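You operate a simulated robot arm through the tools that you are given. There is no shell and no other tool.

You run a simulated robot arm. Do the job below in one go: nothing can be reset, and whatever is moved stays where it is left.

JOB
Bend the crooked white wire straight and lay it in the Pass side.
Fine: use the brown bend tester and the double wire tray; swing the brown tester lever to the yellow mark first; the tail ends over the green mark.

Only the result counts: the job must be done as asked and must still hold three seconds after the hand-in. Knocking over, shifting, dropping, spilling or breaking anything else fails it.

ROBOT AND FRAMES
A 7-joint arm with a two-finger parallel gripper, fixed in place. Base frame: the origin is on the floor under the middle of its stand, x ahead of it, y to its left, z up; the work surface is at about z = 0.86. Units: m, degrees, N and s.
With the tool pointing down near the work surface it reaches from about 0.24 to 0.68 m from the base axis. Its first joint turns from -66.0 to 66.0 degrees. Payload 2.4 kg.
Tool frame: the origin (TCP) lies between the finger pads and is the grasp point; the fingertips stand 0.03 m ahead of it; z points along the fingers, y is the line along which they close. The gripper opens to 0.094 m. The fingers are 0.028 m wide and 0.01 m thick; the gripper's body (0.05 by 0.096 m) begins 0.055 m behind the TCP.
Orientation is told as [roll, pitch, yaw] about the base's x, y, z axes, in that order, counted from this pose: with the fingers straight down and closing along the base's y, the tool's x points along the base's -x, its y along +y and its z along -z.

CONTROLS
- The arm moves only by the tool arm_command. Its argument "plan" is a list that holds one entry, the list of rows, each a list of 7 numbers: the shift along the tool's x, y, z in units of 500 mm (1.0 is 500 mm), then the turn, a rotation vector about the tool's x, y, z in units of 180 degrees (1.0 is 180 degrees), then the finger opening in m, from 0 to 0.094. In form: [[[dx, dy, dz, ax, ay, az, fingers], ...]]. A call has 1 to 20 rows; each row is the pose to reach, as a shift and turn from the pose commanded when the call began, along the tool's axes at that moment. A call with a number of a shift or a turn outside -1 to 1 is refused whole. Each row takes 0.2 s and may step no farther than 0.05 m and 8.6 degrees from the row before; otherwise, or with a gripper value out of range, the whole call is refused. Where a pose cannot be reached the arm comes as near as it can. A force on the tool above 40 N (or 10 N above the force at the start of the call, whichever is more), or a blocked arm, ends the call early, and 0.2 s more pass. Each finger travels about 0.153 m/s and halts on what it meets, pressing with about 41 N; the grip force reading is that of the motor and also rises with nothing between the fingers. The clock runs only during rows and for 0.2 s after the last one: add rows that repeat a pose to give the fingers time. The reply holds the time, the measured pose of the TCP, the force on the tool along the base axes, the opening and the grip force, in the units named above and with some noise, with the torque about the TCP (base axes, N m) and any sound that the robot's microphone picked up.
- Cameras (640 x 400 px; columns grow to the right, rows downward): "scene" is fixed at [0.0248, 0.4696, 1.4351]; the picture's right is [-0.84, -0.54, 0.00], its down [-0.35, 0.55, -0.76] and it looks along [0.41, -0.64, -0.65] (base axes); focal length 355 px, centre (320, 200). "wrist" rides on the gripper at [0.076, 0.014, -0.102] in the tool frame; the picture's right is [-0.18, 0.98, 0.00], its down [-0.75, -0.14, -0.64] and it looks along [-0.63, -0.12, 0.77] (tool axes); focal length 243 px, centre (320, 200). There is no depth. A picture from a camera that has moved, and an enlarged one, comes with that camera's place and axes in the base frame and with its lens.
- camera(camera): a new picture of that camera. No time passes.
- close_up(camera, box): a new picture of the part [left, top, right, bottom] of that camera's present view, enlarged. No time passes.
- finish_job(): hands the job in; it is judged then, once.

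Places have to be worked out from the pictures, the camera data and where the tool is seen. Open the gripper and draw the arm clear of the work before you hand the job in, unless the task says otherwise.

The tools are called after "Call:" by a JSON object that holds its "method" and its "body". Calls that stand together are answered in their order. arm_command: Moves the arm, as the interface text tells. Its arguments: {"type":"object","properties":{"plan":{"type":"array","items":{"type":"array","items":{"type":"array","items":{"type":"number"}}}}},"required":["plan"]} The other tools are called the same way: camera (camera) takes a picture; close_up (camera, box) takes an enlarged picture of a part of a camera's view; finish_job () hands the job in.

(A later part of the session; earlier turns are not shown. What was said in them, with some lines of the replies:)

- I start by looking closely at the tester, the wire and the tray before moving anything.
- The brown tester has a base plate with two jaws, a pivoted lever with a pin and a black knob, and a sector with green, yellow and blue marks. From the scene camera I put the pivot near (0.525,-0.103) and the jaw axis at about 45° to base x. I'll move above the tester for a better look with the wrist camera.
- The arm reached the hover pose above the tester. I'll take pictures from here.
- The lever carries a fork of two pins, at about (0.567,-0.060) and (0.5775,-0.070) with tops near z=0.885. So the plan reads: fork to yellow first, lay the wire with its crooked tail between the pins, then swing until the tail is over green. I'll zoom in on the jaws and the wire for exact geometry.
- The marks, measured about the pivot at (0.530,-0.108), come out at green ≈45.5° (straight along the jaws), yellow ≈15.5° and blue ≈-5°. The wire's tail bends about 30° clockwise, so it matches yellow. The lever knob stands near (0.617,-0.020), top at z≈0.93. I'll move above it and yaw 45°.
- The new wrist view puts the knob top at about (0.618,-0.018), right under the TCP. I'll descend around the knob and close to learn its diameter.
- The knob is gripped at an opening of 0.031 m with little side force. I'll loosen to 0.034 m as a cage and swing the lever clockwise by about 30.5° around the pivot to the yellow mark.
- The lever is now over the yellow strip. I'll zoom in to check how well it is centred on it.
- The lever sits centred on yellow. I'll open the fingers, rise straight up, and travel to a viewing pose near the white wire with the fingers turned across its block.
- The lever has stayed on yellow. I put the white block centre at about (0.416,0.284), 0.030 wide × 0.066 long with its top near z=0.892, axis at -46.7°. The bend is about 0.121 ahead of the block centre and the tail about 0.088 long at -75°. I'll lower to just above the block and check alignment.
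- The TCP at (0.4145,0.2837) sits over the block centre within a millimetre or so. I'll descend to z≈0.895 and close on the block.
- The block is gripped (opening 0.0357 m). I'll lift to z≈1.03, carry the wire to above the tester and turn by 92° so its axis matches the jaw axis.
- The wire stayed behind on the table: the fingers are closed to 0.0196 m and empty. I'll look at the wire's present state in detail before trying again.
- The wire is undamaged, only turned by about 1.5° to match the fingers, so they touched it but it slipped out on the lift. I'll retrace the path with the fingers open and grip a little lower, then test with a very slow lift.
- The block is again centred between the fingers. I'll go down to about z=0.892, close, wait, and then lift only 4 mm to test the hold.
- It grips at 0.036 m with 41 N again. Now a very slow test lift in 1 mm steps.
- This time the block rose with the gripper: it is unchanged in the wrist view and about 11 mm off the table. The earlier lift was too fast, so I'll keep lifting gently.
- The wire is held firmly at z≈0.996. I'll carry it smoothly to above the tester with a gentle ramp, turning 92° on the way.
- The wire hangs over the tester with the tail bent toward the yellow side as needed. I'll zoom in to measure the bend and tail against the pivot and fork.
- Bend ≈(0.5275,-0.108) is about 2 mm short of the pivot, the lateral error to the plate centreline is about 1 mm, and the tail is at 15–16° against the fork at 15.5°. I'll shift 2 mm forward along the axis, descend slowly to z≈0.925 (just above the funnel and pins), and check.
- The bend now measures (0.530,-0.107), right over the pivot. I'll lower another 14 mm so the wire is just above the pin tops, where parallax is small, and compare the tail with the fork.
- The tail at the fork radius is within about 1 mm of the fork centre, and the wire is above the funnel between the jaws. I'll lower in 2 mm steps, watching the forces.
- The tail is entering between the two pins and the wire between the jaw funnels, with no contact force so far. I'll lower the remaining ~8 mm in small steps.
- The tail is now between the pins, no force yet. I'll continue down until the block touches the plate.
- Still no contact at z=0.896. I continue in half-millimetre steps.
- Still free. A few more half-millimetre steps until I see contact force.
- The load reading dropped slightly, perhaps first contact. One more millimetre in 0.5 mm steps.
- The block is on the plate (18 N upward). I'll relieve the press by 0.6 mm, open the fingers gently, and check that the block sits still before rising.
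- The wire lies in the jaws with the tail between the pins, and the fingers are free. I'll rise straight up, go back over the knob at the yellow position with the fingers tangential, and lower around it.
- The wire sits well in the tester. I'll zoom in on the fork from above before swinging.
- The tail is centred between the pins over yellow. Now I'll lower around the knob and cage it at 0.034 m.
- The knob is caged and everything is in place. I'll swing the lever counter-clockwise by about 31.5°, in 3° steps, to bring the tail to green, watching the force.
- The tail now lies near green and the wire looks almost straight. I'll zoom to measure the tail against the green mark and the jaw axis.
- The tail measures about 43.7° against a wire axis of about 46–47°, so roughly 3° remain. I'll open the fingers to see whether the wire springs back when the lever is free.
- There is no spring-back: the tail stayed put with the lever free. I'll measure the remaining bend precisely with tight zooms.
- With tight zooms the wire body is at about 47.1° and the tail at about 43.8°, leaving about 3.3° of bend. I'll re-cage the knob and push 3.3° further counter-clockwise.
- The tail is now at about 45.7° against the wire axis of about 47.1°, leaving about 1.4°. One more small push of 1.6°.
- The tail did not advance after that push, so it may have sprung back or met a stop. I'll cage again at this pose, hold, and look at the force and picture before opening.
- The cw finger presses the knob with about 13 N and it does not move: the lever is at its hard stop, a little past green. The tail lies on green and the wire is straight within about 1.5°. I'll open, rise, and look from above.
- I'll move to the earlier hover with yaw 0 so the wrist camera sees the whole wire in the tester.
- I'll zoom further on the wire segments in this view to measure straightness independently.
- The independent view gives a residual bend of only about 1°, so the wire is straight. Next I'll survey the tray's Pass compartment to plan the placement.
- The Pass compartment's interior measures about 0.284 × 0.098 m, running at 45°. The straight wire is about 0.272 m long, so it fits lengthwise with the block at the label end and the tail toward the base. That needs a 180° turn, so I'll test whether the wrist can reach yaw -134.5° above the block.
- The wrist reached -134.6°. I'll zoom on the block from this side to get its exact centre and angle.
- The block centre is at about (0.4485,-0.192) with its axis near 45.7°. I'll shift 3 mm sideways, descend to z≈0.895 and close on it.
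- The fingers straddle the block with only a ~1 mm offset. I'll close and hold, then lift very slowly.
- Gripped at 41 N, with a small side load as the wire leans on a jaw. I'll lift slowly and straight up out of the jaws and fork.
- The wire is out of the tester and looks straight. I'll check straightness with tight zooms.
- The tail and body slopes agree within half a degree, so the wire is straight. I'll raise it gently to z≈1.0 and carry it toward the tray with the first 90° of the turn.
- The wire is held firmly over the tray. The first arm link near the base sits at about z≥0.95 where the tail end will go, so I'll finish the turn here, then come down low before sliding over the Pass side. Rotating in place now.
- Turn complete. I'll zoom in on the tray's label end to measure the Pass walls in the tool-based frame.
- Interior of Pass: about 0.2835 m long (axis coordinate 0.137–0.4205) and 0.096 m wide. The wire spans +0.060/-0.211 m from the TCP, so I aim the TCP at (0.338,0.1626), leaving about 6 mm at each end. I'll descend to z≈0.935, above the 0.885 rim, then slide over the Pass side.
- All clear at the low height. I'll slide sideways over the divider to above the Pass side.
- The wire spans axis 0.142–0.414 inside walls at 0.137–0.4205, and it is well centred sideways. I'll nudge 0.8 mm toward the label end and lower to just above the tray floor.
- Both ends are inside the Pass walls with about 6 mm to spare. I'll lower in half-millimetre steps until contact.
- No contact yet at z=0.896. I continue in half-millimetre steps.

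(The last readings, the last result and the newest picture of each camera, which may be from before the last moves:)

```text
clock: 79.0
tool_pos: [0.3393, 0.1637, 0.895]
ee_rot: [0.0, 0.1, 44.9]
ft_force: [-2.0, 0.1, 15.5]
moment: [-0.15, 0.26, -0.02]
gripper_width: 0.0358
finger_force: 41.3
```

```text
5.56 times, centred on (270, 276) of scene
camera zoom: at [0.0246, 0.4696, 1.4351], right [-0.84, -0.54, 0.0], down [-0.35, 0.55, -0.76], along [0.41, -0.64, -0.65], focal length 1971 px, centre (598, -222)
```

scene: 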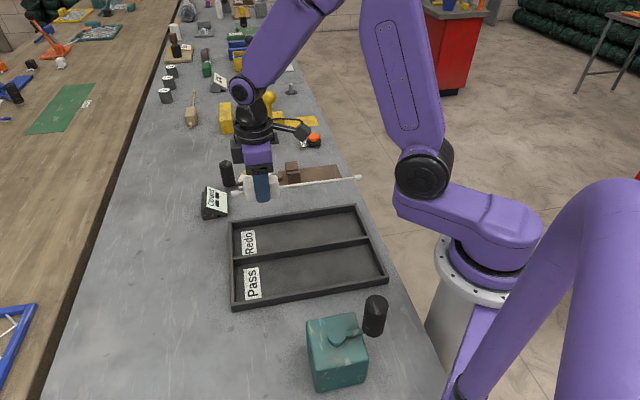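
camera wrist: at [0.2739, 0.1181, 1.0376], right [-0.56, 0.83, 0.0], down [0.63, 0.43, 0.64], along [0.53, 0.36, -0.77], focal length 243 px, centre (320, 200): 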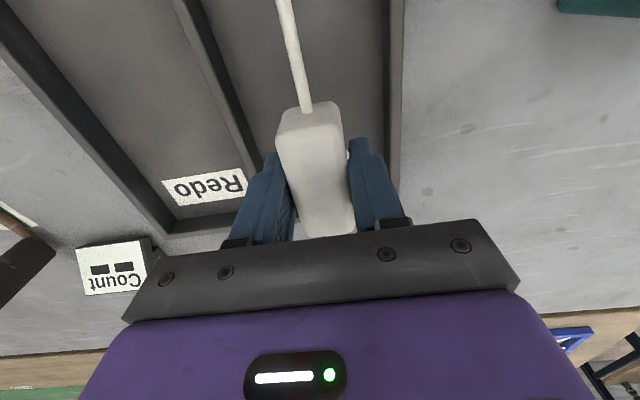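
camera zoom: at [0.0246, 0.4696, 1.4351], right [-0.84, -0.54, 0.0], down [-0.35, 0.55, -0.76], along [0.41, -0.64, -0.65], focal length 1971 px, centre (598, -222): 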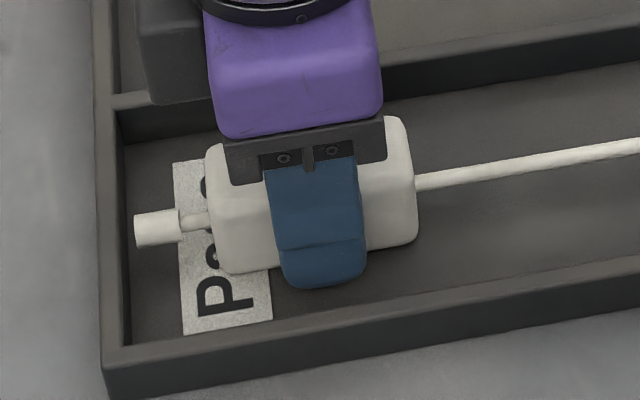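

Contact with the tray floor (15.5 N). I'll relieve the press slightly, open the fingers gently inside the compartment, and check.

Call:
{"method": "arm_command", "body": {"plan": [[[0, 0, -0.0012, 0, 0, 0, 0.0], [0, 0, -0.0012, 0, 0, 0, 0.036], [0, 0, -0.0012, 0, 0, 0, 0.04], [0, 0, -0.0012, 0, 0, 0, 0.046], [0, 0, -0.0012, 0, 0, 0, 0.052], [0, 0, -0.0012, 0, 0, 0, 0.052]]]}}

Call:
{"method": "close_up", "body": {"camera": "scene", "box": [200, 190, 420, 312]}}

Call:
{"method": "close_up", "body": {"camera": "wrist", "box": [200, 0, 440, 250]}}

```text
clock: 80.4
tool_pos: [0.3399, 0.1632, 0.8954]
ee_rot: [0.0, 0.0, 45.0]
ft_force: [-0.6, -0.4, 0.3]
moment: [0.0, -0.03, -0.01]
gripper_width: 0.052
finger_force: 0.1
```

```text
2.91 times, centred on (310, 251) of scene
camera zoom: at [0.0248, 0.4696, 1.4351], right [-0.84, -0.54, 0.0], down [-0.35, 0.55, -0.76], along [0.41, -0.64, -0.65], focal length 1032 px, centre (349, 52)
```

zoom: 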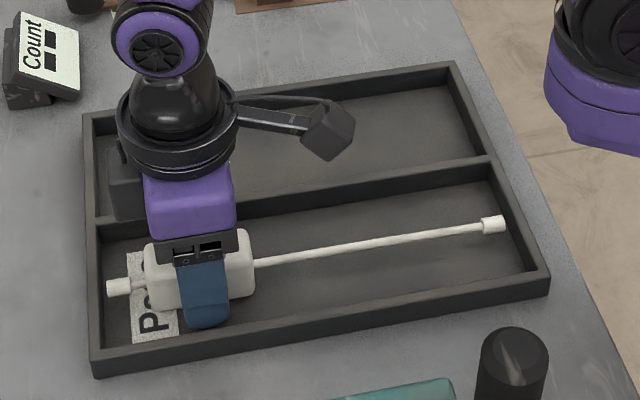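

```text
1.60 times, centred on (320, 125) of wrist
camera zoom: at [0.2754, 0.1189, 0.9976], right [-0.56, 0.83, 0.0], down [0.63, 0.43, 0.64], along [0.53, 0.36, -0.77], focal length 388 px, centre (320, 320)
```

zoom: 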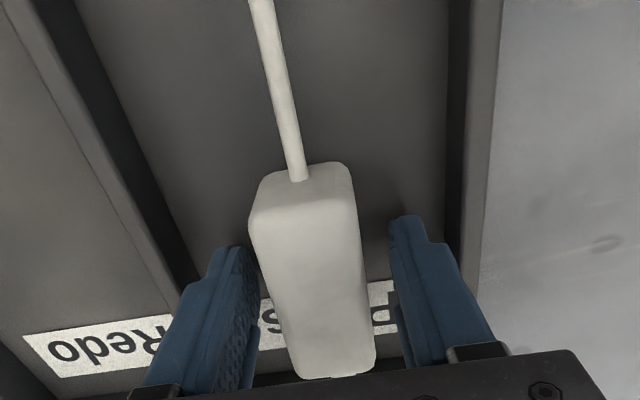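

The wire lies in the Pass compartment with the fingers open on both sides. I'll rise straight up and clear.

Call:
{"method": "arm_command", "body": {"plan": [[[0, 0, -0.03, 0, 0, 0, 0.054], [0, 0, -0.09, 0, 0, 0, 0.056], [0, 0, -0.16, 0, 0, 0, 0.06], [0, 0, -0.24, 0, 0, 0, 0.06], [0, 0, -0.32, 0, 0, 0, 0.06], [0, 0, -0.4, 0, 0, 0, 0.06], [0, 0, -0.46, 0, 0, 0, 0.06]]]}}

Call:
{"method": "camera", "body": {"camera": "scene"}}

Call:
{"method": "camera", "body": {"camera": "wrist"}}

Call:
{"method": "close_up", "body": {"camera": "scene", "box": [210, 195, 400, 312]}}

```text
clock: 82.0
tool_pos: [0.3397, 0.1594, 1.1255]
ee_rot: [-0.1, 0.0, 44.9]
ft_force: [1.1, 0.0, 0.2]
moment: [0.03, 0.0, 0.03]
gripper_width: 0.0599
finger_force: 0.0
```

```text
taken
```

scene: 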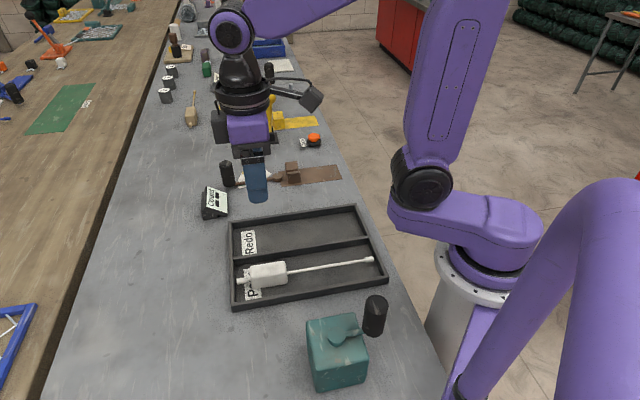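

```text
taken
camera wrist: at [0.276, 0.1159, 1.2273], right [-0.56, 0.83, 0.0], down [0.63, 0.43, 0.64], along [0.53, 0.36, -0.77], focal length 243 px, centre (320, 200)
```

wrist: 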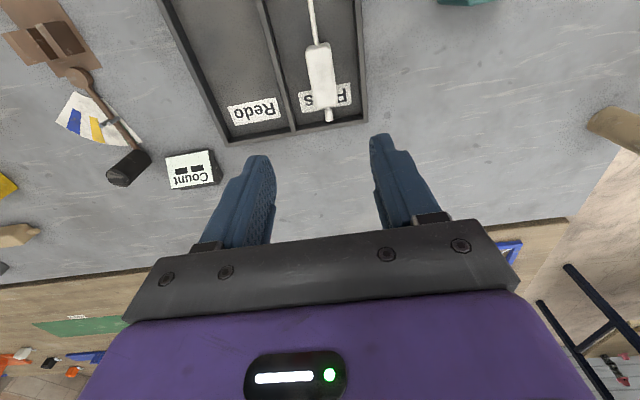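

```text
3.37 times, centred on (305, 254) of scene
camera zoom: at [0.0248, 0.4696, 1.4351], right [-0.84, -0.54, 0.0], down [-0.35, 0.55, -0.76], along [0.41, -0.64, -0.65], focal length 1195 px, centre (370, 20)
```

zoom: 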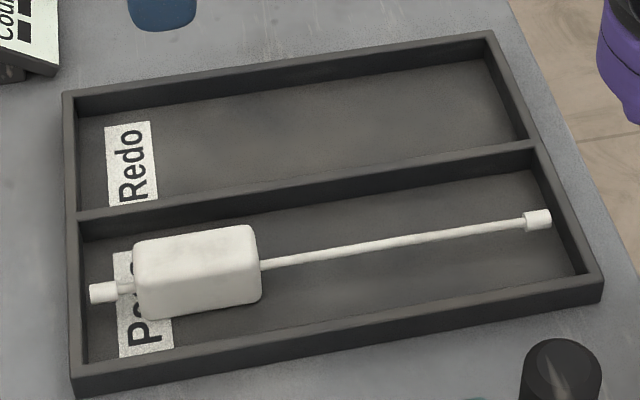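

The wire lies straight in the Pass compartment, ends clear of the walls. One last close check of straightness and of both ends.

Call:
{"method": "close_up", "body": {"camera": "scene", "box": [280, 245, 385, 285]}}

Call:
{"method": "close_up", "body": {"camera": "scene", "box": [340, 235, 395, 285]}}

Call:
{"method": "close_up", "body": {"camera": "scene", "box": [200, 145, 350, 225]}}

```text
6.10 times, centred on (332, 265) of scene
camera zoom: at [0.0248, 0.4696, 1.4351], right [-0.84, -0.54, 0.0], down [-0.35, 0.55, -0.76], along [0.41, -0.64, -0.65], focal length 2162 px, centre (244, -196)
```

zoom: 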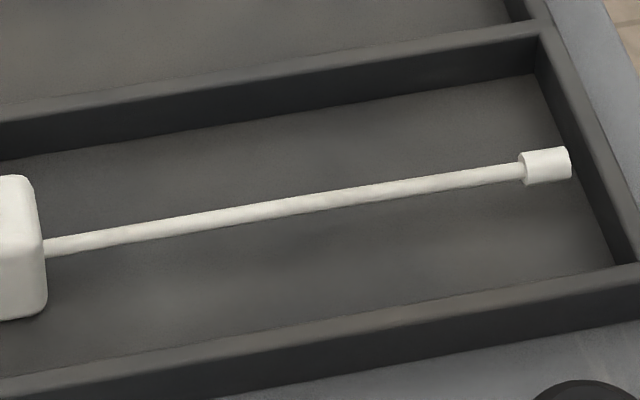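

```text
8.00 times, centred on (368, 260) of scene
camera zoom: at [0.0248, 0.4696, 1.4351], right [-0.84, -0.54, 0.0], down [-0.35, 0.55, -0.76], along [0.41, -0.64, -0.65], focal length 2838 px, centre (-60, -280)
```

zoom: 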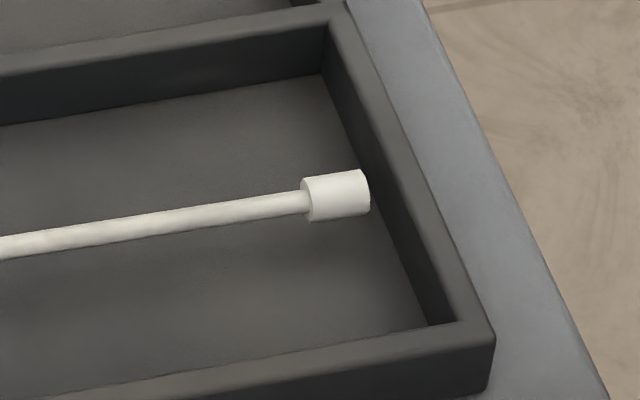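

```text
4.27 times, centred on (275, 185) of scene
camera zoom: at [0.0248, 0.4696, 1.4351], right [-0.84, -0.54, 0.0], down [-0.35, 0.55, -0.76], along [0.41, -0.64, -0.65], focal length 1513 px, centre (512, 264)
```

zoom: 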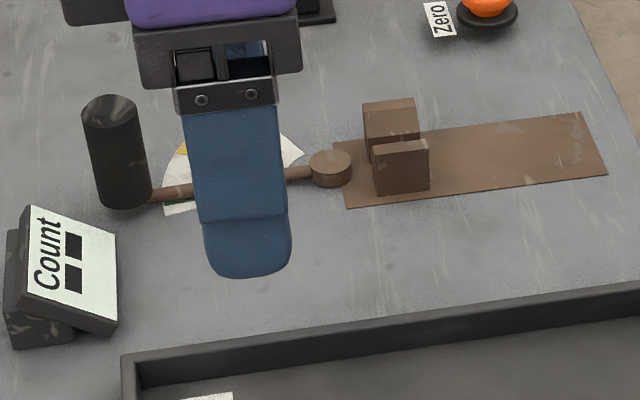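

The wire is straight and resting in the Pass side, everything else is unchanged, and the gripper is open about 0.2 m above the work. I hand the job in.

Call:
{"method": "finish_job", "body": {}}

```text
The job is handed in.
```

The white wire is now straight and lies in the Pass side of the double tray, and I've handed the job in. I don't have the result of the check.

- **Straightening:** I swung the brown lever to yellow first. Then I laid the wire in the jaws with its tail between the lever's two pins and swung back until the tail lay on green. The lever reached its stop just past green, and the wire did not spring back.
- **How straight:** In the pictures, the tail and body line up within about 1°.
- **In the tray:** The block is at the label end and the tail points toward the robot base. There are about 6 mm to spare at each end.
- **First pick-up:** My first lift was too fast and the wire slipped out of the fingers. It stayed on the table and only turned about 1.5°; the second, slower lift held.
- **End state:** The lever was left at its stop just past green. I saw nothing else shifted, and the gripper is open about 0.2 m above the work.
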